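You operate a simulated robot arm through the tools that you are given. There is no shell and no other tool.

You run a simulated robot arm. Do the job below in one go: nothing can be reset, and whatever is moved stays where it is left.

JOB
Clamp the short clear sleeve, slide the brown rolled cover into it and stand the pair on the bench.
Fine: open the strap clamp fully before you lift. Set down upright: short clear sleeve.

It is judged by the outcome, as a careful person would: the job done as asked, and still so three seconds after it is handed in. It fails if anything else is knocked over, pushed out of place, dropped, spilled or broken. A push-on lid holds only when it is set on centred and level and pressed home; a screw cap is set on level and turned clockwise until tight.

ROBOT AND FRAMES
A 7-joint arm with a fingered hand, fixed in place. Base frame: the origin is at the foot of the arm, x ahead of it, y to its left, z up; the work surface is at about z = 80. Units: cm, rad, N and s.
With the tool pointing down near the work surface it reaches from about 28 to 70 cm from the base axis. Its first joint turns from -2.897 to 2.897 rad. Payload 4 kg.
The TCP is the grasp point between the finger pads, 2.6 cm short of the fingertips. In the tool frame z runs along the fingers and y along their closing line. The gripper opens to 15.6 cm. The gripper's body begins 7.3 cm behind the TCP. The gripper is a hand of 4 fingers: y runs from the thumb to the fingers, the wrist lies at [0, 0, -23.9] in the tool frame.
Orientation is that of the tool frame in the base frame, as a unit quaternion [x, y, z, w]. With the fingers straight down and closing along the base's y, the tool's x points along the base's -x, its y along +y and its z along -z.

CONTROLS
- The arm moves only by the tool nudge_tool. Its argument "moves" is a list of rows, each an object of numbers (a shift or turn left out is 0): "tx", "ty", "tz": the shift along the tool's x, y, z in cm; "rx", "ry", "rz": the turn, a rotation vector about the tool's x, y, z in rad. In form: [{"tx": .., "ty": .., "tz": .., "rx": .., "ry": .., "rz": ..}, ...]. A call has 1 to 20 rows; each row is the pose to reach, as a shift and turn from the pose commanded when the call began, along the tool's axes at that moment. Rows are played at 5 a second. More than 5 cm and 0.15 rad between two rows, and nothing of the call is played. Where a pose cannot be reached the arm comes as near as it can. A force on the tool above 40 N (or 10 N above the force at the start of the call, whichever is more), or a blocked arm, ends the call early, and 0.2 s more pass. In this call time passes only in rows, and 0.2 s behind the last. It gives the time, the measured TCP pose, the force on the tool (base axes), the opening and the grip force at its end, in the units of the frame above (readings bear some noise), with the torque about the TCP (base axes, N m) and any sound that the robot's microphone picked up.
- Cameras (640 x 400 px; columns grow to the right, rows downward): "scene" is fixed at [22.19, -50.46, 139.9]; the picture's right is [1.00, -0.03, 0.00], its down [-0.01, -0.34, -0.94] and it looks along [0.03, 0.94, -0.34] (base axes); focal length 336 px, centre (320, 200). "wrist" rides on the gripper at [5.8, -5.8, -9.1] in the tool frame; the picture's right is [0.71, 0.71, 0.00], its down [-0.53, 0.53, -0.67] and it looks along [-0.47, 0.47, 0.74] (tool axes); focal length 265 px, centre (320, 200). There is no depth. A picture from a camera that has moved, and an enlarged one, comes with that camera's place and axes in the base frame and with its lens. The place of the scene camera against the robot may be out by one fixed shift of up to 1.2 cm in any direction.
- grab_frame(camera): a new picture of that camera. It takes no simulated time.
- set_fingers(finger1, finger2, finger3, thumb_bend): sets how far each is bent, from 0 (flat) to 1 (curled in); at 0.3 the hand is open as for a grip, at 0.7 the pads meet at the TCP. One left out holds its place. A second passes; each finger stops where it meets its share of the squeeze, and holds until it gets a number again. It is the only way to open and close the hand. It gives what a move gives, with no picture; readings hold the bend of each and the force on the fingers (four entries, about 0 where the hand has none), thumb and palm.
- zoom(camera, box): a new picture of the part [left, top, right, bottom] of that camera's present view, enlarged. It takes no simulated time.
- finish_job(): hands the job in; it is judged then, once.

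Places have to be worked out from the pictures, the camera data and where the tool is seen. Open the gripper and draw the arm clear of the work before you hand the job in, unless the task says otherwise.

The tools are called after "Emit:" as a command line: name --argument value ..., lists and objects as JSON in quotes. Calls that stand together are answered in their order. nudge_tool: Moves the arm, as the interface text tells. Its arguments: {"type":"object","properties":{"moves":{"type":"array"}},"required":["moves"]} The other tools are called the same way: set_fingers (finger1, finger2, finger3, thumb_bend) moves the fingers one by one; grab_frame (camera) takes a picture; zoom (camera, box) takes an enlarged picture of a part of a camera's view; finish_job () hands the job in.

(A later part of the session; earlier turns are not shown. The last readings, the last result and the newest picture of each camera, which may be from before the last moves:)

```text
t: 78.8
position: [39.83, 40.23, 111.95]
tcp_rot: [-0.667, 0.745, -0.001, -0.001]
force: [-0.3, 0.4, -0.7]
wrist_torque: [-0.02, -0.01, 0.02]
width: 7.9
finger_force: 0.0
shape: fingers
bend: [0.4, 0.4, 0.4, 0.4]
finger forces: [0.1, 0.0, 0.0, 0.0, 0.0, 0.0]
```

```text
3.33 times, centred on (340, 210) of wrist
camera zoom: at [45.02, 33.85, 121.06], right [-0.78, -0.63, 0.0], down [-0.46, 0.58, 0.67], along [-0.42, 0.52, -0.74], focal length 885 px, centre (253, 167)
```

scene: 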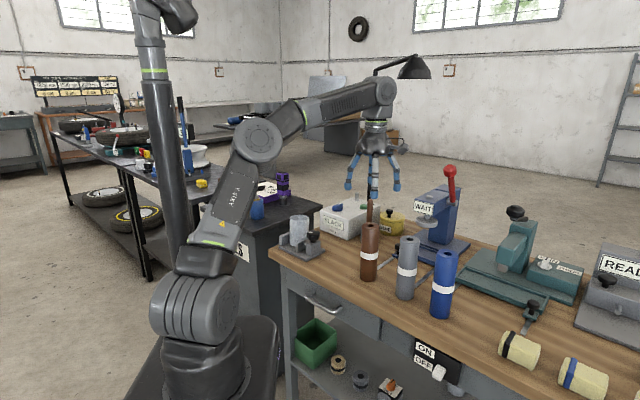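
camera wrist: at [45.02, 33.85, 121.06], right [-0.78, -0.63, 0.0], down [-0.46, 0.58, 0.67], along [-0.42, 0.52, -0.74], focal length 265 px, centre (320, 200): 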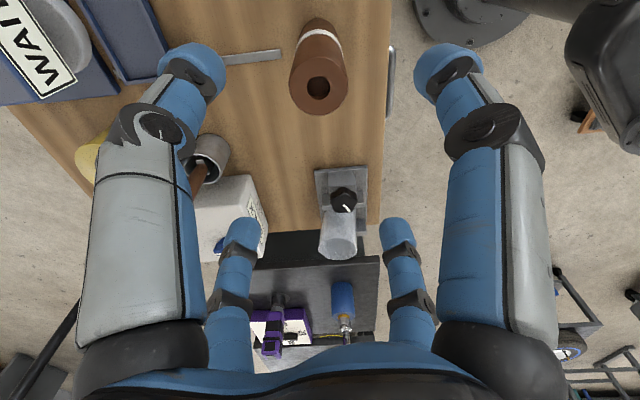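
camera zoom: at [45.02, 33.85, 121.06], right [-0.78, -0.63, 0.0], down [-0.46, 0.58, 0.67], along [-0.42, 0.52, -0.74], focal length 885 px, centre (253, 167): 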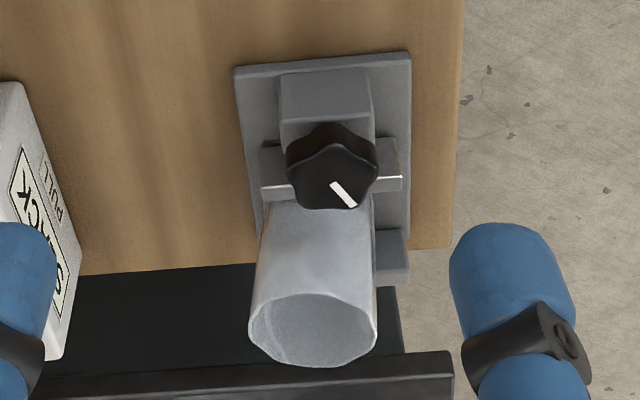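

Roll axis (40.05, 40.15), top z 97.65, diameter 5.1; sleeve rim centre (17.75, 62.6), inner room about 0.9 cm all round. I centre over the roll and lower so the grasp point is about 4.2 cm below its top.

Emit:
nudge_tool --moves '[{"tx": 0.05, "ty": -0.23, "tz": 2}, {"tx": 0.05, "ty": -0.23, "tz": 4}, {"tx": 0.05, "ty": -0.23, "tz": 6}, {"tx": 0.05, "ty": -0.23, "tz": 8}, {"tx": 0.05, "ty": -0.23, "tz": 10}, {"tx": 0.05, "ty": -0.23, "tz": 11.5}]'

Emit:
grab_frame --camera "wrist"

Emit:
zoom --camera "scene" --box '[310, 140, 430, 290]'

```text
t: 80.2
position: [40.0, 40.01, 100.52]
tcp_rot: [-0.667, 0.745, 0.0, 0.0]
force: [-0.6, 0.9, -0.6]
wrist_torque: [-0.03, 0.01, 0.01]
width: 7.88
finger_force: 0.0
shape: fingers
bend: [0.4, 0.4, 0.4, 0.4]
finger forces: [0.0, 0.1, 0.1, 0.0, 0.1, 0.0]
```

```text
taken
camera wrist: at [45.26, 33.71, 109.57], right [-0.78, -0.62, 0.0], down [-0.46, 0.58, 0.67], along [-0.42, 0.52, -0.74], focal length 265 px, centre (320, 200)
```

wrist: 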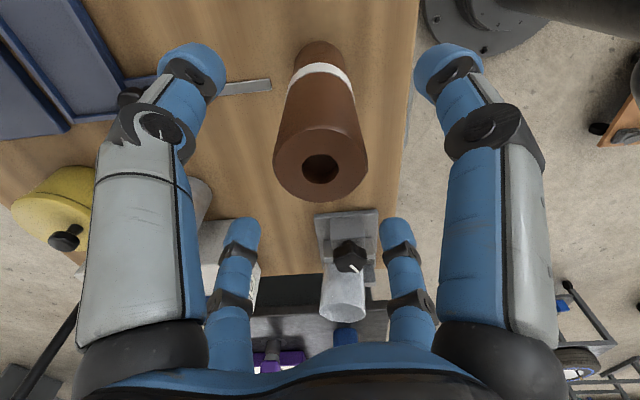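

```text
2.67 times, centred on (370, 215) of scene
camera zoom: at [22.19, -50.46, 139.9], right [1.0, -0.03, 0.0], down [-0.01, -0.34, -0.94], along [0.03, 0.94, -0.34], focal length 896 px, centre (187, 160)
```

zoom: 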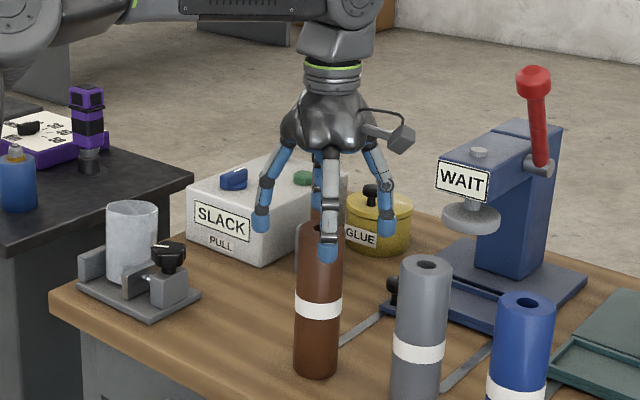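

The roll's top sits within a millimetre or two of the hand axis. I lower the remaining 7.1 cm and check for contact.

Emit:
nudge_tool --moves '[{"tx": -0.1, "ty": -0.04, "tz": 1.2}, {"tx": -0.1, "ty": -0.04, "tz": 2.4}, {"tx": -0.1, "ty": -0.04, "tz": 3.6}, {"tx": -0.1, "ty": -0.04, "tz": 4.8}, {"tx": -0.1, "ty": -0.04, "tz": 6.0}, {"tx": -0.1, "ty": -0.04, "tz": 7.1}]'

Emit:
set_fingers --finger1 0.5 --finger2 0.5 --finger3 0.5 --thumb_bend 0.5

Emit:
zoom --camera "scene" --box '[310, 140, 430, 290]'

Emit:
grab_frame --camera "wrist"

```text
t: 81.6
position: [40.01, 40.02, 93.3]
tcp_rot: [-0.667, 0.745, 0.0, -0.001]
force: [-0.1, 0.3, 0.1]
wrist_torque: [0.01, -0.02, 0.0]
width: 7.89
finger_force: 0.0
shape: fingers
bend: [0.4, 0.4, 0.4, 0.4]
finger forces: [0.0, 0.0, 0.0, 0.1, 0.0, 0.1]
```

```text
t: 82.6
position: [40.08, 40.16, 93.37]
tcp_rot: [-0.668, 0.744, 0.0, -0.002]
force: [0.8, -1.1, -0.6]
wrist_torque: [0.04, 0.0, -0.02]
width: 5.16
finger_force: 0.1
shape: fingers
bend: [0.5, 0.5, 0.5, 0.5]
finger forces: [0.1, 0.0, 0.0, 0.0, 0.0, 0.0]
```

```text
2.67 times, centred on (370, 215) of scene
camera zoom: at [22.19, -50.46, 139.9], right [1.0, -0.03, 0.0], down [-0.01, -0.34, -0.94], along [0.03, 0.94, -0.34], focal length 896 px, centre (187, 160)
```

zoom: 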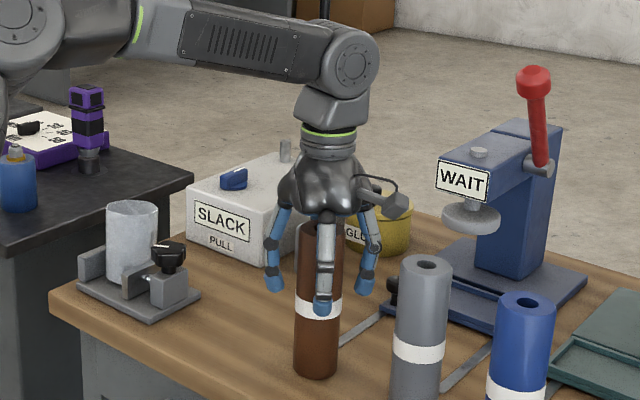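

```text
taken
camera wrist: at [45.24, 33.76, 102.47], right [-0.78, -0.63, 0.0], down [-0.46, 0.58, 0.67], along [-0.42, 0.52, -0.74], focal length 265 px, centre (320, 200)
```

wrist: 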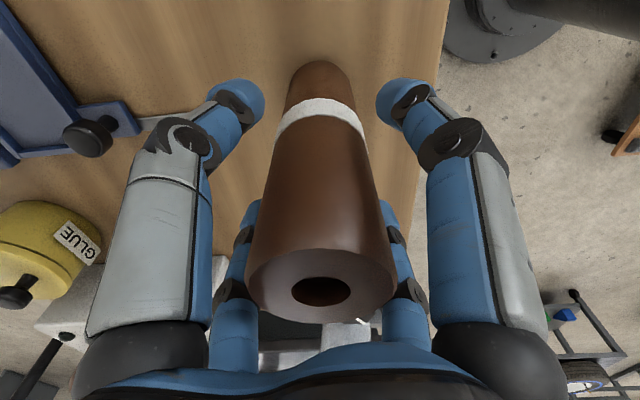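

No contact yet at 0.5. I close further onto the roll.

Emit:
set_fingers --finger1 0.6 --finger2 0.6 --finger3 0.6 --thumb_bend 0.6

Emit:
grab_frame --camera "wrist"

Emit:
zoom --camera "scene" --box '[310, 140, 430, 290]'

```text
t: 83.6
position: [39.96, 40.16, 93.37]
tcp_rot: [-0.667, 0.745, 0.0, -0.002]
force: [0.0, 0.0, 0.3]
wrist_torque: [0.0, -0.01, 0.02]
width: 3.02
finger_force: 4.9
shape: fingers
bend: [0.57, 0.57, 0.57, 0.58]
finger forces: [2.4, 2.7, 2.5, 0.0, 3.2, 0.1]
```

```text
taken
camera wrist: at [45.24, 33.76, 102.47], right [-0.78, -0.63, 0.0], down [-0.46, 0.58, 0.67], along [-0.42, 0.52, -0.74], focal length 265 px, centre (320, 200)
```

wrist: 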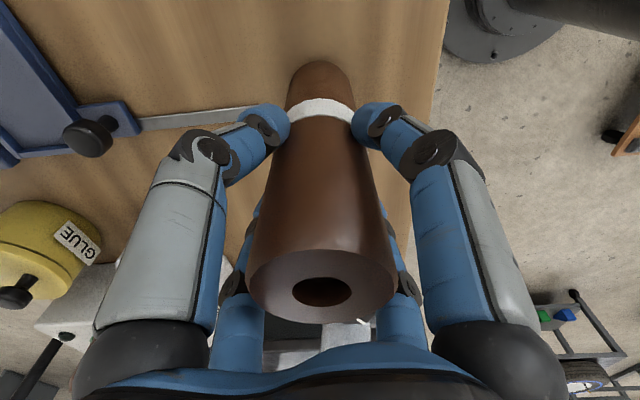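

```text
2.67 times, centred on (370, 215) of scene
camera zoom: at [22.19, -50.46, 139.9], right [1.0, -0.03, 0.0], down [-0.01, -0.34, -0.94], along [0.03, 0.94, -0.34], focal length 896 px, centre (187, 160)
```

zoom: 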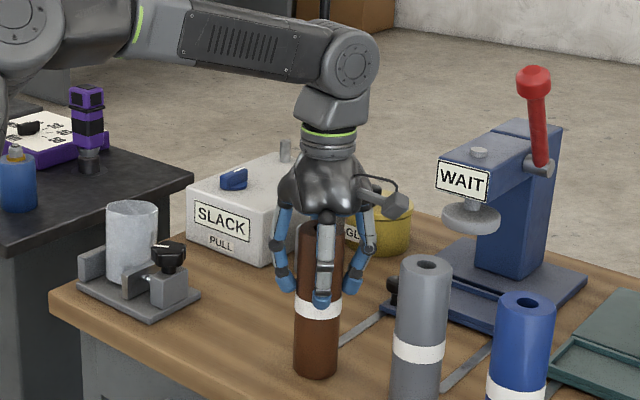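

Even contact of about 2.5–3 N from all fingers. I squeeze a bit more for a secure hold and make a small test lift.

Emit:
set_fingers --finger1 0.68 --finger2 0.68 --finger3 0.68 --thumb_bend 0.68

Emit:
nudge_tool --moves '[{"tz": -0.5}, {"tz": -1.0}, {"tz": -1.5}, {"tz": -2.0}]'

Emit:
zoom --camera "scene" --box '[310, 140, 430, 290]'

Emit:
grab_frame --camera "wrist"

```text
t: 84.6
position: [40.08, 40.02, 93.42]
tcp_rot: [-0.667, 0.745, 0.0, 0.0]
force: [1.3, -0.4, 4.1]
wrist_torque: [0.0, -0.08, 0.0]
width: 2.83
finger_force: 18.5
shape: fingers
bend: [0.58, 0.57, 0.58, 0.6]
finger forces: [7.9, 9.4, 7.9, 0.0, 12.4, 0.0]
```

```text
t: 85.6
position: [39.89, 40.2, 95.44]
tcp_rot: [-0.667, 0.745, 0.0, -0.002]
force: [-0.1, -0.3, -1.5]
wrist_torque: [0.02, 0.03, 0.0]
width: 2.81
finger_force: 18.7
shape: fingers
bend: [0.58, 0.57, 0.58, 0.6]
finger forces: [8.0, 9.6, 7.7, 0.1, 11.7, 0.0]
```

```text
2.67 times, centred on (370, 215) of scene
camera zoom: at [22.19, -50.46, 139.9], right [1.0, -0.03, 0.0], down [-0.01, -0.34, -0.94], along [0.03, 0.94, -0.34], focal length 896 px, centre (187, 160)
```

zoom: 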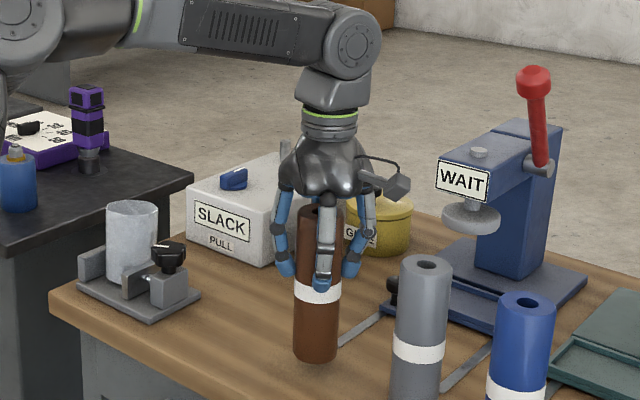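

```text
taken
camera wrist: at [45.27, 33.8, 104.47], right [-0.78, -0.63, 0.0], down [-0.46, 0.58, 0.67], along [-0.42, 0.52, -0.74], focal length 265 px, centre (320, 200)
```

wrist: 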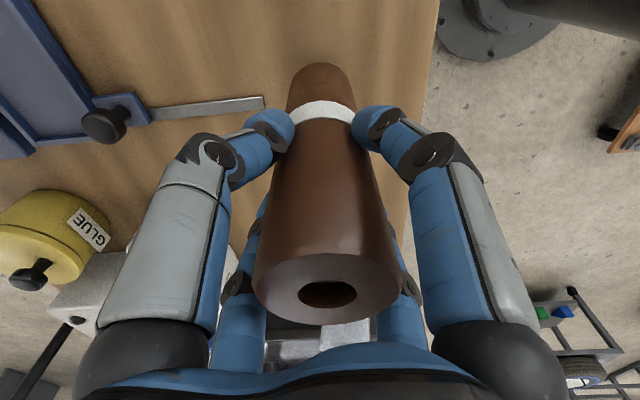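

The roll is held and hangs upright. I lift it to clear everything (bottom at about z 93.5) and carry it over toward the sleeve, turning the hand along with the arm to keep the elbow clear of the post; I stop a little short first.

Emit:
nudge_tool --moves '[{"tz": -2.3}, {"tz": -4.6}, {"tz": -6.9}, {"tz": -9.3}, {"tz": -11.6}, {"tx": -1.53, "ty": 1.88, "tz": -11.6, "rz": -0.05}, {"tx": -3.06, "ty": 3.77, "tz": -11.6, "rz": -0.1}, {"tx": -4.6, "ty": 5.65, "tz": -11.6, "rz": -0.15}, {"tx": -6.13, "ty": 7.54, "tz": -11.6, "rz": -0.2}, {"tx": -7.66, "ty": 9.42, "tz": -11.6, "rz": -0.25}, {"tx": -9.19, "ty": 11.31, "tz": -11.6, "rz": -0.3}, {"tx": -10.73, "ty": 13.19, "tz": -11.6, "rz": -0.35}, {"tx": -12.26, "ty": 15.08, "tz": -11.6, "rz": -0.4}, {"tx": -13.79, "ty": 16.96, "tz": -11.6, "rz": -0.45}, {"tx": -15.32, "ty": 18.85, "tz": -11.6, "rz": -0.5}, {"tx": -16.86, "ty": 20.73, "tz": -11.6, "rz": -0.55}]'

Emit:
grab_frame --camera "scene"

Emit:
grab_frame --camera "wrist"

```text
t: 89.0
position: [21.14, 59.33, 106.93]
tcp_rot: [0.845, -0.535, -0.001, 0.001]
force: [0.6, -0.3, -0.8]
wrist_torque: [0.0, 0.0, 0.03]
width: 2.82
finger_force: 17.9
shape: fingers
bend: [0.58, 0.57, 0.58, 0.6]
finger forces: [7.9, 9.5, 7.7, 0.0, 11.6, 0.0]
```

```text
taken
```

scene: 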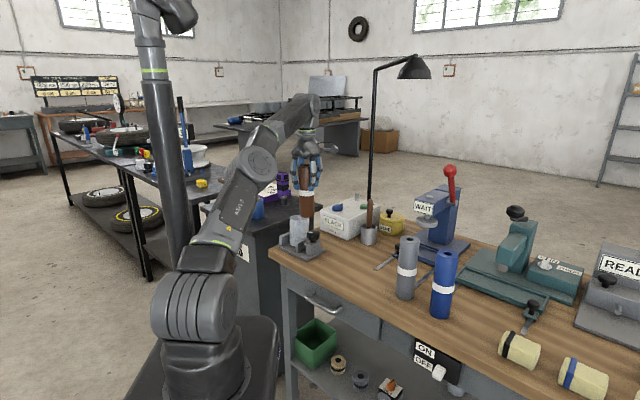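

```text
taken
camera wrist: at [29.02, 56.49, 116.08], right [-0.34, -0.94, 0.0], down [-0.7, 0.25, 0.67], along [-0.63, 0.23, -0.74], focal length 265 px, centre (320, 200)
```

wrist: 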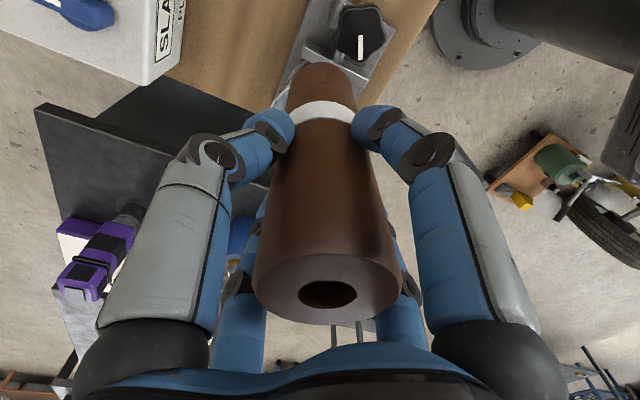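

Accurate tracking and the elbow is clear. I zoom the scene view to relate the roll's lower end to the sleeve rim.

Emit:
zoom --camera "scene" --box '[264, 140, 354, 260]'

Emit:
zoom --camera "wrist" --box '[240, 0, 400, 130]'

```text
3.33 times, centred on (309, 200) of scene
camera zoom: at [22.19, -50.46, 139.9], right [1.0, -0.03, 0.0], down [-0.01, -0.34, -0.94], along [0.03, 0.94, -0.34], focal length 1120 px, centre (357, 200)
```

zoom: 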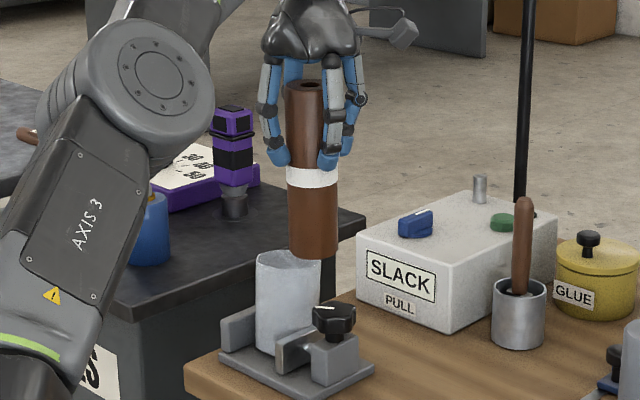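

```text
3.08 times, centred on (320, 65) of wrist
camera zoom: at [29.02, 56.49, 116.08], right [-0.34, -0.94, 0.0], down [-0.7, 0.25, 0.67], along [-0.63, 0.23, -0.74], focal length 817 px, centre (320, 615)
```

zoom: 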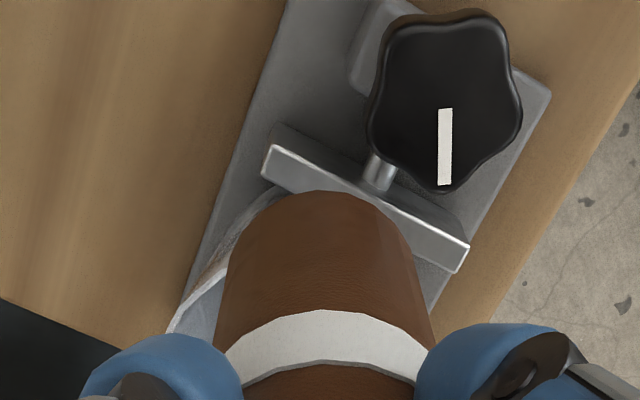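

Cross-checking all views puts the sleeve rim at about (18.25, 62.25, 91.2). I move the roll over that point at the same height and look again from both cameras.

Emit:
nudge_tool --moves '[{"tx": -1.29, "ty": 0.45}, {"tx": -2.59, "ty": 0.91}, {"tx": -3.88, "ty": 1.36}]'

Emit:
zoom --camera "scene" --box '[274, 170, 334, 250]'

Emit:
zoom --camera "wrist" --box '[220, 0, 420, 150]'

```text
t: 89.8
position: [18.11, 60.72, 106.64]
tcp_rot: [0.844, -0.536, 0.001, 0.002]
force: [0.5, -0.8, -1.2]
wrist_torque: [-0.01, 0.0, 0.0]
width: 2.8
finger_force: 18.1
shape: fingers
bend: [0.58, 0.57, 0.58, 0.6]
finger forces: [7.8, 9.5, 7.7, 0.0, 11.7, 0.0]
out of reach, approached as far as the arm can: row 2, 3
```

```text
5.00 times, centred on (304, 210) of scene
camera zoom: at [22.19, -50.46, 139.9], right [1.0, -0.03, 0.0], down [-0.01, -0.34, -0.94], along [0.03, 0.94, -0.34], focal length 1680 px, centre (400, 150)
```

zoom: 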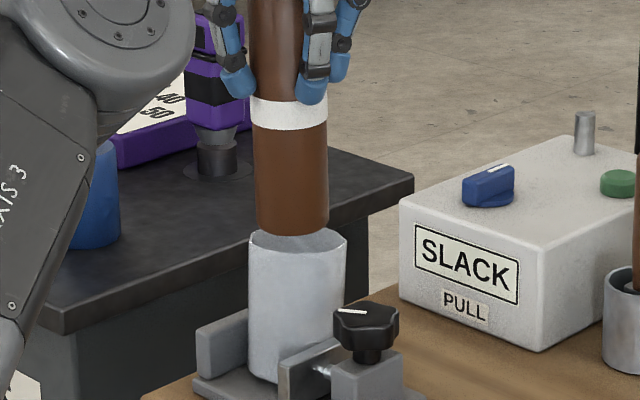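

```text
2.67 times, centred on (320, 75) of wrist
camera zoom: at [25.94, 58.0, 115.74], right [-0.34, -0.94, 0.0], down [-0.7, 0.25, 0.67], along [-0.63, 0.23, -0.74], focal length 708 px, centre (320, 533)
```

zoom: 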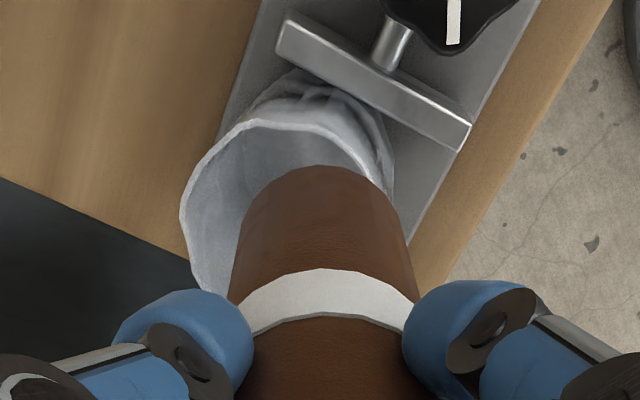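

Out of reach by about 1.2 cm radially at this height. The rim centre from the wrist view is (18.35, 61.95). A small outward tilt of about 3° puts the roll's lower end over the sleeve while the wrist stays in reach, and I can straighten once it is lower.

Emit:
nudge_tool --moves '[{"tx": 0.28, "ty": 0.15, "tz": 0.2, "rx": 0.0111, "ry": -0.0125}, {"tx": 0.56, "ty": 0.29, "tz": 0.4, "rx": 0.0222, "ry": -0.025}, {"tx": 0.83, "ty": 0.44, "tz": 0.62, "rx": 0.0333, "ry": -0.0374}]'

Emit:
zoom --camera "scene" --box '[274, 170, 334, 250]'

Emit:
zoom --camera "wrist" --box '[220, 0, 420, 150]'

```text
t: 90.6
position: [18.03, 59.73, 106.09]
tcp_rot: [0.844, -0.536, -0.007, -0.023]
force: [-0.3, -0.1, -1.1]
wrist_torque: [-0.02, 0.0, 0.03]
width: 2.81
finger_force: 17.8
shape: fingers
bend: [0.58, 0.57, 0.58, 0.6]
finger forces: [7.8, 9.5, 7.8, 0.0, 11.6, 0.1]
```

```text
5.00 times, centred on (304, 210) of scene
camera zoom: at [22.19, -50.46, 139.9], right [1.0, -0.03, 0.0], down [-0.01, -0.34, -0.94], along [0.03, 0.94, -0.34], focal length 1680 px, centre (400, 150)
```

zoom: 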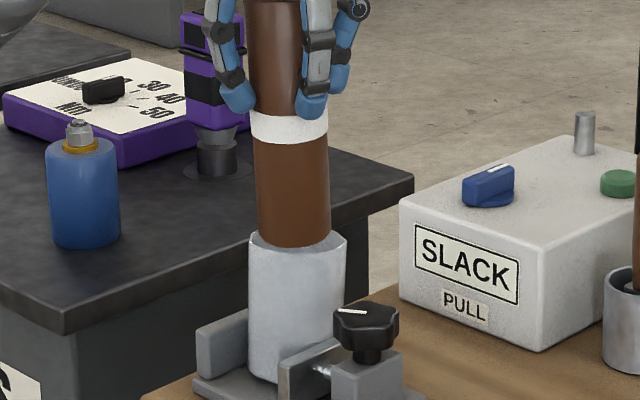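

```text
2.67 times, centred on (320, 75) of wrist
camera zoom: at [25.77, 56.6, 115.06], right [-0.34, -0.94, -0.05], down [-0.71, 0.22, 0.67], along [-0.62, 0.26, -0.74], focal length 708 px, centre (320, 533)
```

zoom: 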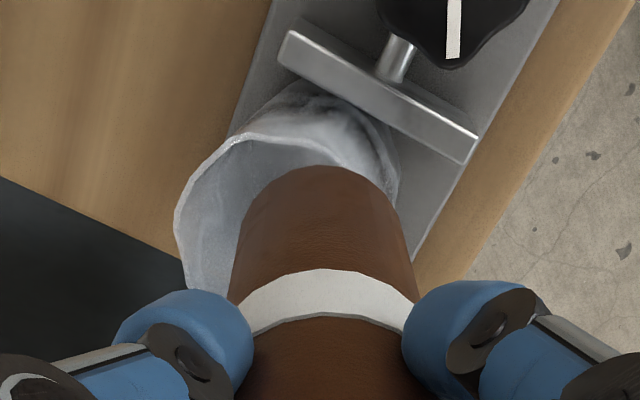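

The out-of-reach call had reset the commanded pose, so I'm 1.6 cm short. The hand is tilted 2.8° outward as planned; I now move the lower end over the sleeve axis.

Emit:
nudge_tool --moves '[{"tx": -0.46, "ty": -0.28, "tz": -0.07}, {"tx": -0.93, "ty": -0.55, "tz": -0.14}, {"tx": -1.39, "ty": -0.83, "tz": -0.21}]'

Emit:
zoom --camera "scene" --box '[274, 170, 334, 250]'

Emit:
zoom --camera "wrist" --box '[220, 0, 420, 150]'

Emit:
grab_frame --camera "scene"

```text
t: 91.4
position: [18.23, 61.33, 106.32]
tcp_rot: [0.844, -0.535, -0.008, -0.023]
force: [-0.9, 0.1, 0.0]
wrist_torque: [0.03, -0.01, 0.0]
width: 2.8
finger_force: 18.2
shape: fingers
bend: [0.58, 0.57, 0.58, 0.6]
finger forces: [7.8, 9.5, 7.7, 0.1, 11.7, 0.0]
```

```text
5.00 times, centred on (304, 210) of scene
camera zoom: at [22.19, -50.46, 139.9], right [1.0, -0.03, 0.0], down [-0.01, -0.34, -0.94], along [0.03, 0.94, -0.34], focal length 1680 px, centre (400, 150)
```

zoom: 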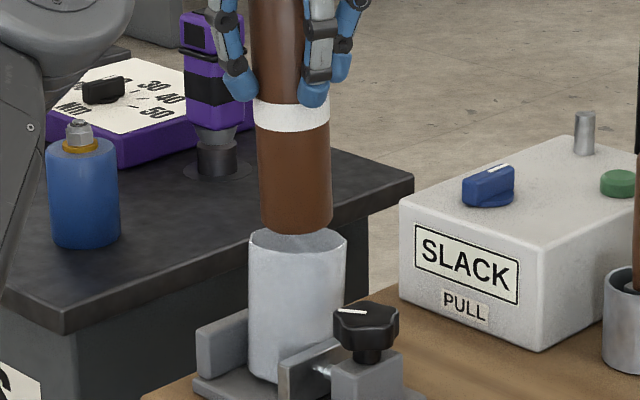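

```text
2.67 times, centred on (320, 75) of wrist
camera zoom: at [25.9, 58.22, 115.36], right [-0.34, -0.94, -0.05], down [-0.71, 0.22, 0.67], along [-0.62, 0.26, -0.74], focal length 708 px, centre (320, 533)
```

zoom: 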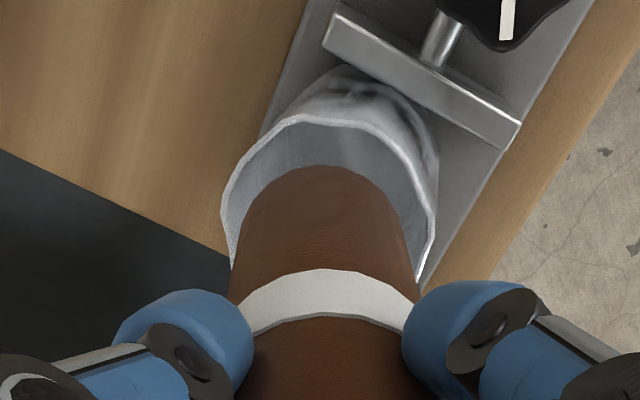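

```text
taken
```

scene: 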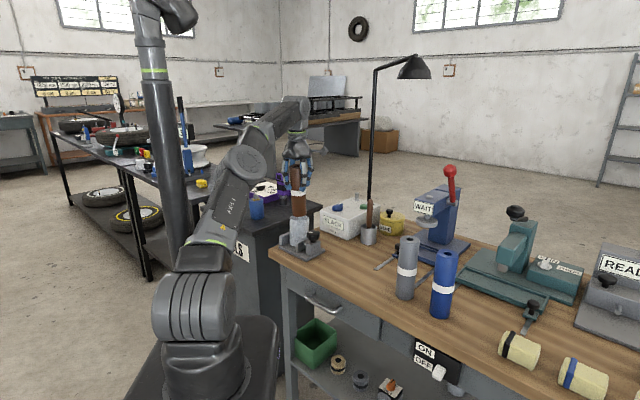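

Wrist and scene views agree the roll's end is centred over the rim within about 0.3 cm. I lower 3.5 cm slowly to enter the sleeve.

Emit:
nudge_tool --moves '[{"tx": 0.018, "ty": 0.015, "tz": 0.5}, {"tx": 0.036, "ty": 0.031, "tz": 1.0}, {"tx": 0.054, "ty": 0.046, "tz": 1.5}, {"tx": 0.072, "ty": 0.062, "tz": 2.0}, {"tx": 0.09, "ty": 0.077, "tz": 2.5}, {"tx": 0.108, "ty": 0.093, "tz": 3.0}, {"tx": 0.126, "ty": 0.108, "tz": 3.5}]'

Emit:
zoom --camera "scene" --box '[274, 170, 334, 250]'

Emit:
zoom --camera "wrist" --box '[220, 0, 420, 150]'

```text
t: 93.0
position: [18.13, 61.37, 102.75]
tcp_rot: [0.844, -0.535, -0.007, -0.024]
force: [0.2, -0.1, -1.9]
wrist_torque: [0.03, -0.02, -0.01]
width: 2.79
finger_force: 18.8
shape: fingers
bend: [0.58, 0.57, 0.58, 0.6]
finger forces: [7.9, 9.6, 7.7, 0.0, 11.6, 0.0]
```

```text
5.00 times, centred on (304, 210) of scene
camera zoom: at [22.19, -50.46, 139.9], right [1.0, -0.03, 0.0], down [-0.01, -0.34, -0.94], along [0.03, 0.94, -0.34], focal length 1680 px, centre (400, 150)
```

zoom: 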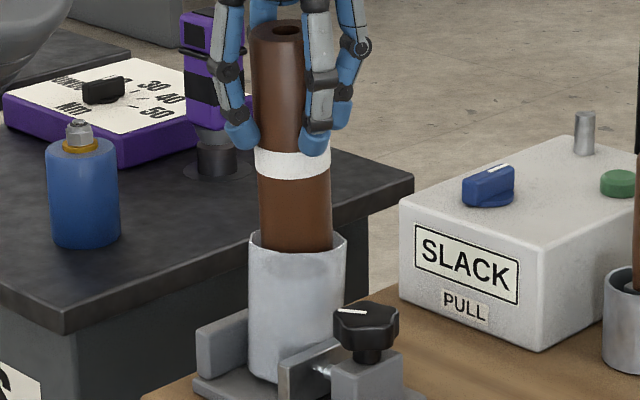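

```text
2.67 times, centred on (320, 75) of wrist
camera zoom: at [25.9, 58.22, 111.86], right [-0.34, -0.94, -0.05], down [-0.71, 0.22, 0.67], along [-0.62, 0.26, -0.74], focal length 708 px, centre (320, 533)
```

zoom: 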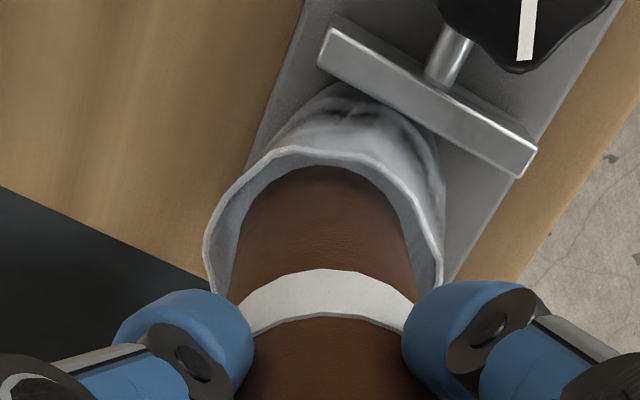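

The roll is entering the sleeve freely with no side force. I continue down while straightening the hand to vertical.

Emit:
nudge_tool --moves '[{"tx": -0.044, "ty": -0.049, "tz": 0.48, "rx": -0.0046, "ry": 0.0051}, {"tx": -0.089, "ty": -0.098, "tz": 0.96, "rx": -0.0092, "ry": 0.0103}, {"tx": -0.133, "ty": -0.147, "tz": 1.45, "rx": -0.0138, "ry": 0.0154}, {"tx": -0.177, "ty": -0.195, "tz": 1.93, "rx": -0.0184, "ry": 0.0206}, {"tx": -0.221, "ty": -0.244, "tz": 2.41, "rx": -0.023, "ry": 0.0257}, {"tx": -0.266, "ty": -0.293, "tz": 2.89, "rx": -0.0276, "ry": 0.0309}, {"tx": -0.31, "ty": -0.342, "tz": 3.376, "rx": -0.0322, "ry": 0.036}]'

Emit:
zoom --camera "scene" --box '[274, 170, 334, 250]'

Emit:
zoom --camera "wrist" --box '[220, 0, 420, 150]'

```text
t: 94.6
position: [18.44, 61.92, 99.41]
tcp_rot: [0.845, -0.535, -0.001, 0.001]
force: [-0.8, -1.0, -1.7]
wrist_torque: [-0.08, 0.05, -0.01]
width: 2.82
finger_force: 18.4
shape: fingers
bend: [0.58, 0.57, 0.58, 0.6]
finger forces: [7.8, 9.8, 7.7, 0.1, 11.3, 0.0]
```

```text
5.00 times, centred on (304, 210) of scene
camera zoom: at [22.19, -50.46, 139.9], right [1.0, -0.03, 0.0], down [-0.01, -0.34, -0.94], along [0.03, 0.94, -0.34], focal length 1680 px, centre (400, 150)
```

zoom: 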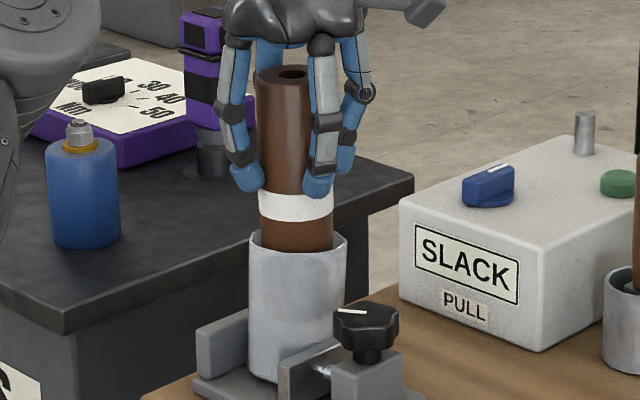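

```text
2.67 times, centred on (320, 75) of wrist
camera zoom: at [26.26, 59.2, 108.46], right [-0.34, -0.94, 0.0], down [-0.7, 0.25, 0.67], along [-0.63, 0.23, -0.74], focal length 708 px, centre (320, 533)
```

zoom: 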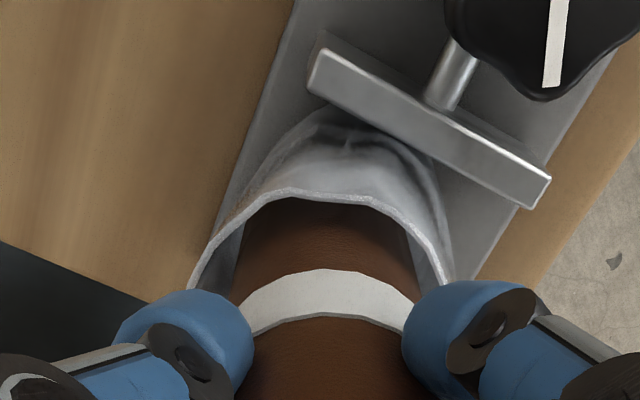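

Half inserted, no side force (about 1 N). I lower another 4.6 cm to just above the seat.

Emit:
nudge_tool --moves '[{"tz": 0.6}, {"tz": 1.2}, {"tz": 1.8}, {"tz": 2.4}, {"tz": 3.0}, {"tz": 3.6}, {"tz": 4.1}, {"tz": 4.6}]'

Emit:
zoom --camera "scene" --box '[274, 170, 334, 250]'

Emit:
grab_frame --camera "wrist"

```text
t: 96.4
position: [18.55, 62.05, 94.95]
tcp_rot: [0.844, -0.536, -0.001, -0.001]
force: [0.0, -0.2, 3.3]
wrist_torque: [-0.04, -0.04, 0.0]
width: 2.82
finger_force: 19.2
shape: fingers
bend: [0.58, 0.57, 0.58, 0.6]
finger forces: [8.0, 9.5, 8.0, 0.0, 12.2, 0.1]
```

```text
5.00 times, centred on (304, 210) of scene
camera zoom: at [22.19, -50.46, 139.9], right [1.0, -0.03, 0.0], down [-0.01, -0.34, -0.94], along [0.03, 0.94, -0.34], focal length 1680 px, centre (400, 150)
```

zoom: 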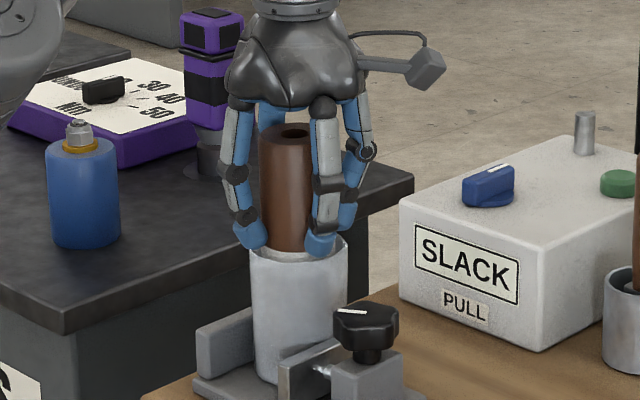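

```text
taken
camera wrist: at [26.31, 59.22, 104.05], right [-0.34, -0.94, 0.0], down [-0.7, 0.25, 0.67], along [-0.63, 0.23, -0.74], focal length 265 px, centre (320, 200)
```

wrist: 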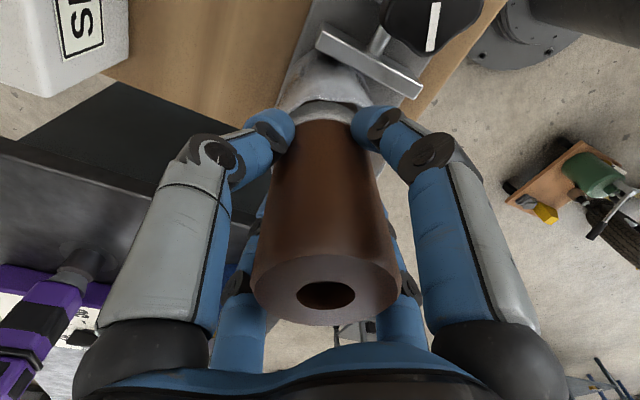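

There is a 5 N upward change at TCP z 94.95, so the roll has probably reached the seat. I check closely whether it is the roll's bottom or a finger on the rim.

Emit:
zoom --camera "scene" --box '[280, 195, 325, 240]'

Emit:
zoom --camera "wrist" --box '[240, 60, 400, 180]'

```text
8.89 times, centred on (302, 218) of scene
camera zoom: at [22.19, -50.46, 139.9], right [1.0, -0.03, 0.0], down [-0.01, -0.34, -0.94], along [0.03, 0.94, -0.34], focal length 2988 px, centre (476, 44)
```

zoom: 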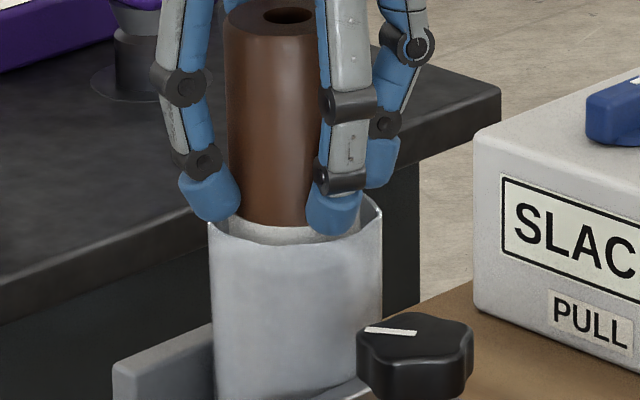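

```text
3.33 times, centred on (320, 120) of wrist
camera zoom: at [26.31, 59.22, 104.05], right [-0.34, -0.94, 0.0], down [-0.7, 0.25, 0.67], along [-0.63, 0.23, -0.74], focal length 885 px, centre (320, 467)
```

zoom: 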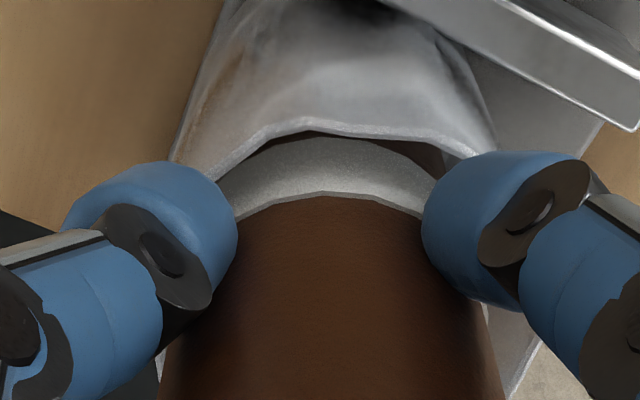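

The fingertips hover just above the rim and the white band is at rim level. I loosen the grip only slightly so the roll can settle on the seat.

Emit:
set_fingers --finger1 0.555 --finger2 0.555 --finger3 0.555 --thumb_bend 0.555

Emit:
zoom --camera "scene" --box '[280, 195, 325, 240]'

Emit:
grab_frame --camera "wrist"

```text
t: 97.4
position: [18.42, 61.91, 94.95]
tcp_rot: [0.844, -0.536, -0.002, -0.001]
force: [0.3, -0.1, 0.2]
wrist_torque: [0.02, -0.01, 0.02]
width: 3.63
finger_force: 0.1
shape: fingers
bend: [0.55, 0.55, 0.55, 0.55]
finger forces: [0.1, 0.0, 0.0, 0.0, 0.0, 0.1]
```

```text
8.89 times, centred on (302, 218) of scene
camera zoom: at [22.19, -50.46, 139.9], right [1.0, -0.03, 0.0], down [-0.01, -0.34, -0.94], along [0.03, 0.94, -0.34], focal length 2988 px, centre (476, 44)
```

zoom: 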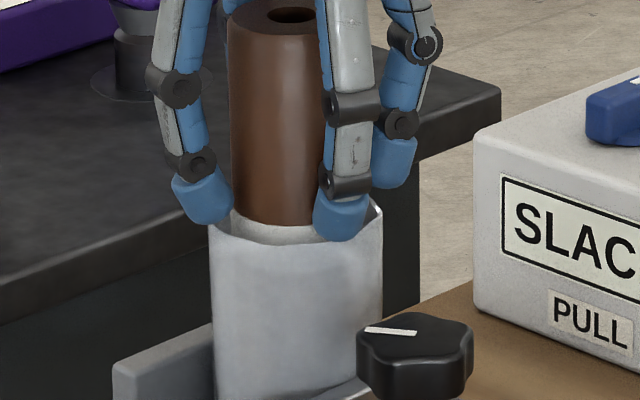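

```text
taken
camera wrist: at [26.29, 59.22, 103.98], right [-0.34, -0.94, 0.0], down [-0.7, 0.25, 0.67], along [-0.63, 0.23, -0.74], focal length 265 px, centre (320, 200)
```

wrist: 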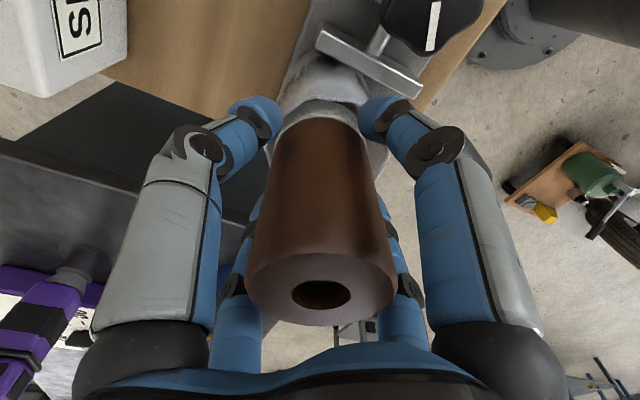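

All finger forces are zero and the roll has not moved: it is seated inside the sleeve. I lift 1.5 cm, open wider, then rise clear of the roll's top.

Emit:
nudge_tool --moves '[{"tz": -0.5}, {"tz": -1.0}, {"tz": -1.5}]'

Emit:
set_fingers --finger1 0.45 --finger2 0.45 --finger3 0.45 --thumb_bend 0.45

Emit:
nudge_tool --moves '[{"tz": -1.0}, {"tz": -2.0}, {"tz": -3.0}, {"tz": -4.0}, {"tz": -5.0}, {"tz": -6.3}]'

Emit:
zoom --camera "scene" --box '[264, 150, 344, 250]'

Emit:
grab_frame --camera "wrist"

```text
t: 98.2
position: [18.45, 61.95, 96.42]
tcp_rot: [0.845, -0.535, -0.001, 0.0]
force: [0.2, 1.2, 0.7]
wrist_torque: [0.03, -0.04, 0.0]
width: 3.65
finger_force: 0.0
shape: fingers
bend: [0.55, 0.55, 0.55, 0.55]
finger forces: [0.0, 0.0, 0.0, 0.0, 0.0, 0.0]
```

```text
t: 99.2
position: [18.53, 61.99, 96.38]
tcp_rot: [0.844, -0.536, -0.001, -0.001]
force: [0.1, 0.5, 0.4]
wrist_torque: [-0.01, -0.01, 0.02]
width: 6.47
finger_force: 0.1
shape: fingers
bend: [0.45, 0.45, 0.45, 0.45]
finger forces: [0.0, 0.0, 0.0, 0.0, 0.0, 0.0]
```

```text
t: 100.6
position: [18.44, 61.91, 102.74]
tcp_rot: [0.844, -0.536, 0.0, -0.001]
force: [-0.4, -0.3, 0.3]
wrist_torque: [-0.01, -0.01, -0.03]
width: 6.48
finger_force: 0.0
shape: fingers
bend: [0.45, 0.45, 0.45, 0.45]
finger forces: [0.0, 0.1, 0.0, 0.0, 0.0, 0.0]
```

```text
4.00 times, centred on (304, 200) of scene
camera zoom: at [22.19, -50.46, 139.9], right [1.0, -0.03, 0.0], down [-0.01, -0.34, -0.94], along [0.03, 0.94, -0.34], focal length 1344 px, centre (384, 200)
```

zoom: 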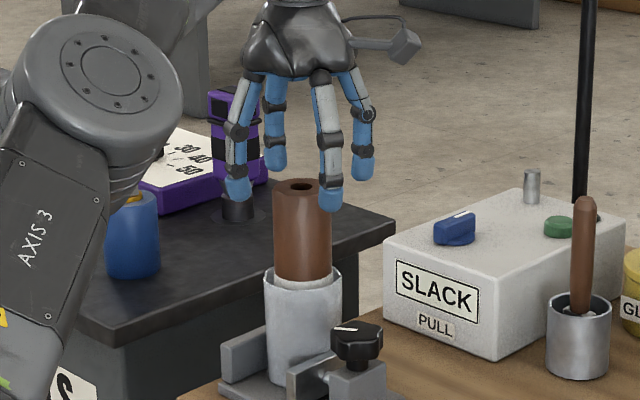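

```text
taken
camera wrist: at [26.27, 59.21, 111.71], right [-0.34, -0.94, 0.0], down [-0.7, 0.25, 0.67], along [-0.63, 0.23, -0.74], focal length 265 px, centre (320, 200)
```

wrist: 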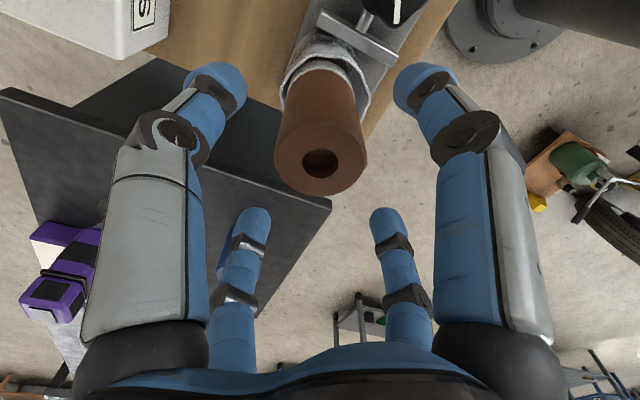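

The roll stands upright inside the sleeve. Seat height suggests the sleeve has a closed bottom, so the pair can be lifted by the sleeve. Now I go back over the knob with the hand turned so that no finger will pass the sleeve while I unscrew.

Emit:
nudge_tool --moves '[{"tx": 0.8, "ty": -0.1, "tz": -0.8, "rz": -0.05}, {"tx": 2.4, "ty": -0.3, "tz": -1.6, "rz": -0.15}, {"tx": 4.0, "ty": -0.5, "tz": -2.3, "rz": -0.25}, {"tx": 5.6, "ty": -0.7, "tz": -2.3, "rz": -0.35}, {"tx": 7.2, "ty": -0.9, "tz": -2.3, "rz": -0.45}, {"tx": 8.465, "ty": -1.06, "tz": -2.3, "rz": -0.55}, {"tx": 8.465, "ty": -1.06, "tz": -2.3, "rz": -0.62}]'

Emit:
set_fingers --finger1 0.47 --finger2 0.47 --finger3 0.47 --thumb_bend 0.47

Emit:
grab_frame --camera "wrist"

Emit:
grab_frame --camera "scene"

```text
t: 102.2
position: [23.0, 54.74, 104.85]
tcp_rot: [0.967, -0.253, -0.001, -0.001]
force: [0.2, 0.1, 0.5]
wrist_torque: [0.03, -0.01, -0.02]
width: 6.48
finger_force: 0.0
shape: fingers
bend: [0.45, 0.45, 0.45, 0.45]
finger forces: [0.0, 0.1, 0.1, 0.1, 0.0, 0.0]
```

```text
t: 103.2
position: [23.01, 54.8, 104.84]
tcp_rot: [0.967, -0.253, -0.001, -0.001]
force: [0.2, -0.5, -0.4]
wrist_torque: [0.0, -0.05, -0.01]
width: 6.01
finger_force: 0.1
shape: fingers
bend: [0.47, 0.47, 0.47, 0.47]
finger forces: [0.1, 0.0, 0.0, 0.1, 0.0, 0.0]
```

```text
taken
camera wrist: at [30.96, 57.01, 113.99], right [0.27, -0.96, 0.0], down [-0.72, -0.2, 0.67], along [-0.64, -0.18, -0.74], focal length 265 px, centre (320, 200)
```

wrist: 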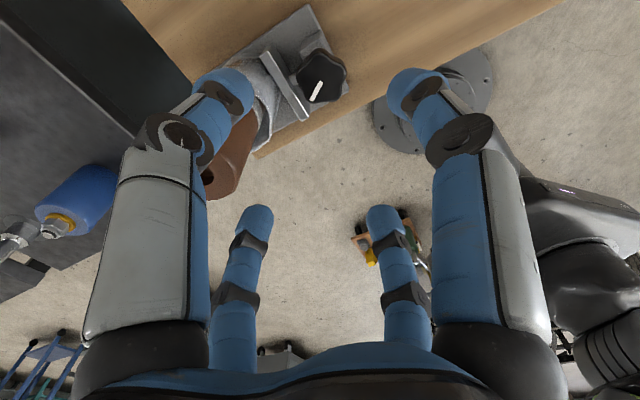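

```text
taken
```

scene: 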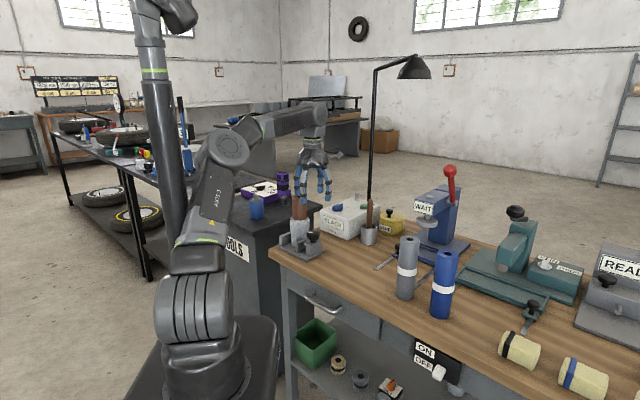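

The fingers now sit 28° past and 62° before the sleeve direction. I narrow them slightly to 0.5 (still wider than the knob) and descend onto the knob, slowly at the end.

Emit:
set_fingers --finger1 0.49 --finger2 0.49 --finger3 0.49 --thumb_bend 0.49

Emit:
nudge_tool --moves '[{"tz": 1.5}, {"tz": 3.0}, {"tz": 4.5}, {"tz": 6.0}, {"tz": 7.5}, {"tz": 9.0}, {"tz": 10.0}, {"tz": 11.0}]'

Emit:
grab_frame --camera "wrist"

Emit:
zoom --camera "scene" --box '[264, 150, 354, 260]'

```text
t: 104.2
position: [22.91, 54.85, 104.86]
tcp_rot: [0.967, -0.253, 0.0, 0.0]
force: [0.5, 0.1, 0.0]
wrist_torque: [0.0, -0.02, -0.02]
width: 5.45
finger_force: 0.0
shape: fingers
bend: [0.49, 0.49, 0.49, 0.49]
finger forces: [0.2, 0.1, 0.0, 0.0, 0.1, 0.0]
```

```text
t: 106.0
position: [23.67, 54.5, 94.18]
tcp_rot: [0.966, -0.26, -0.002, -0.002]
force: [0.7, 0.3, 0.0]
wrist_torque: [-0.03, -0.02, 0.01]
width: 5.42
finger_force: 0.0
shape: fingers
bend: [0.49, 0.49, 0.49, 0.49]
finger forces: [0.0, 0.1, 0.0, 0.0, 0.0, 0.0]
```

```text
taken
camera wrist: at [31.78, 56.57, 103.16], right [0.26, -0.97, -0.01], down [-0.72, -0.19, 0.67], along [-0.65, -0.17, -0.74], focal length 265 px, centre (320, 200)
```

wrist: 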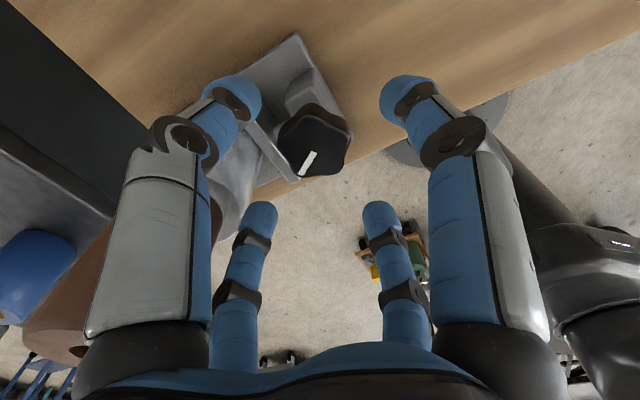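

```text
3.64 times, centred on (309, 205) of scene
camera zoom: at [22.19, -50.46, 139.9], right [1.0, -0.03, 0.0], down [-0.01, -0.34, -0.94], along [0.03, 0.94, -0.34], focal length 1222 px, centre (360, 182)
```

zoom: 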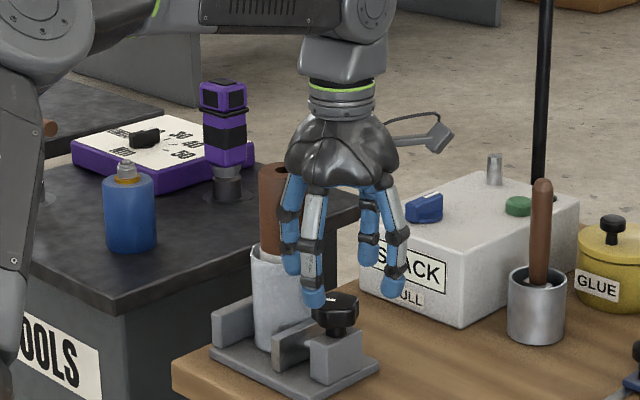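

The elbow brushes the post again on this path (0.7 cm error). Earlier, turning to ψ≈3.1 up high and then descending was clean, so I lift, turn, descend, and will turn back down at the knob.

Emit:
nudge_tool --moves '[{"tz": -2.0}, {"tz": -4.0}, {"tz": -6.0}, {"tz": -8.0}, {"tz": -9.5}, {"tz": -9.5, "rz": -0.1}, {"tz": -9.5, "rz": -0.2}, {"tz": -9.5, "rz": -0.3}, {"tz": -9.5, "rz": -0.4}, {"tz": -9.5, "rz": -0.48}]'

Emit:
nudge_tool --moves '[{"tz": 1.5}, {"tz": 3.0}, {"tz": 4.5}, {"tz": 6.0}, {"tz": 7.5}, {"tz": 9.0}]'

Emit:
grab_frame --camera "wrist"

Emit:
grab_frame --camera "scene"

```text
t: 108.2
position: [23.03, 54.68, 103.46]
tcp_rot: [1.0, -0.015, -0.001, 0.0]
force: [0.9, -0.1, 0.1]
wrist_torque: [-0.02, -0.02, -0.03]
width: 5.4
finger_force: 0.1
shape: fingers
bend: [0.49, 0.49, 0.49, 0.49]
finger forces: [0.1, 0.0, 0.0, 0.0, 0.0, 0.0]
```

```text
t: 109.6
position: [23.12, 54.81, 94.36]
tcp_rot: [1.0, -0.015, -0.001, -0.001]
force: [0.0, -0.2, 0.2]
wrist_torque: [0.0, 0.01, 0.03]
width: 5.42
finger_force: 0.0
shape: fingers
bend: [0.49, 0.49, 0.49, 0.49]
finger forces: [0.0, 0.1, 0.1, 0.0, 0.0, 0.1]
```

```text
taken
camera wrist: at [29.13, 60.42, 103.49], right [0.69, -0.73, 0.0], down [-0.54, -0.51, 0.67], along [-0.49, -0.46, -0.74], focal length 265 px, centre (320, 200)
```

wrist: 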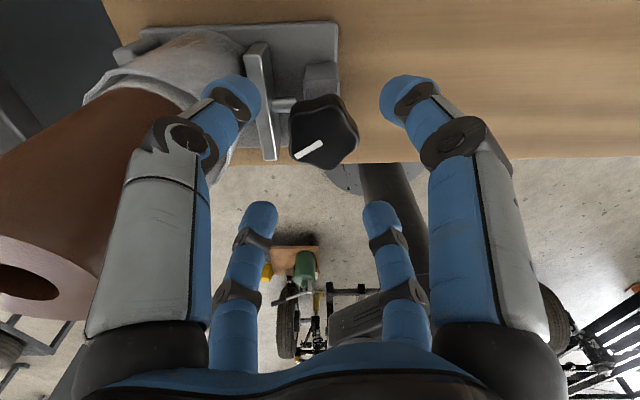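

```text
taken
```

scene: 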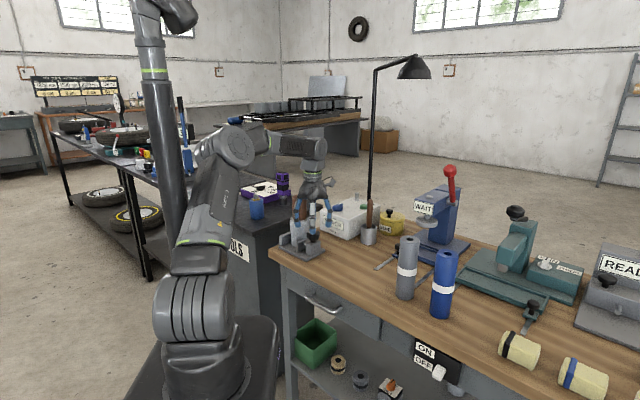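

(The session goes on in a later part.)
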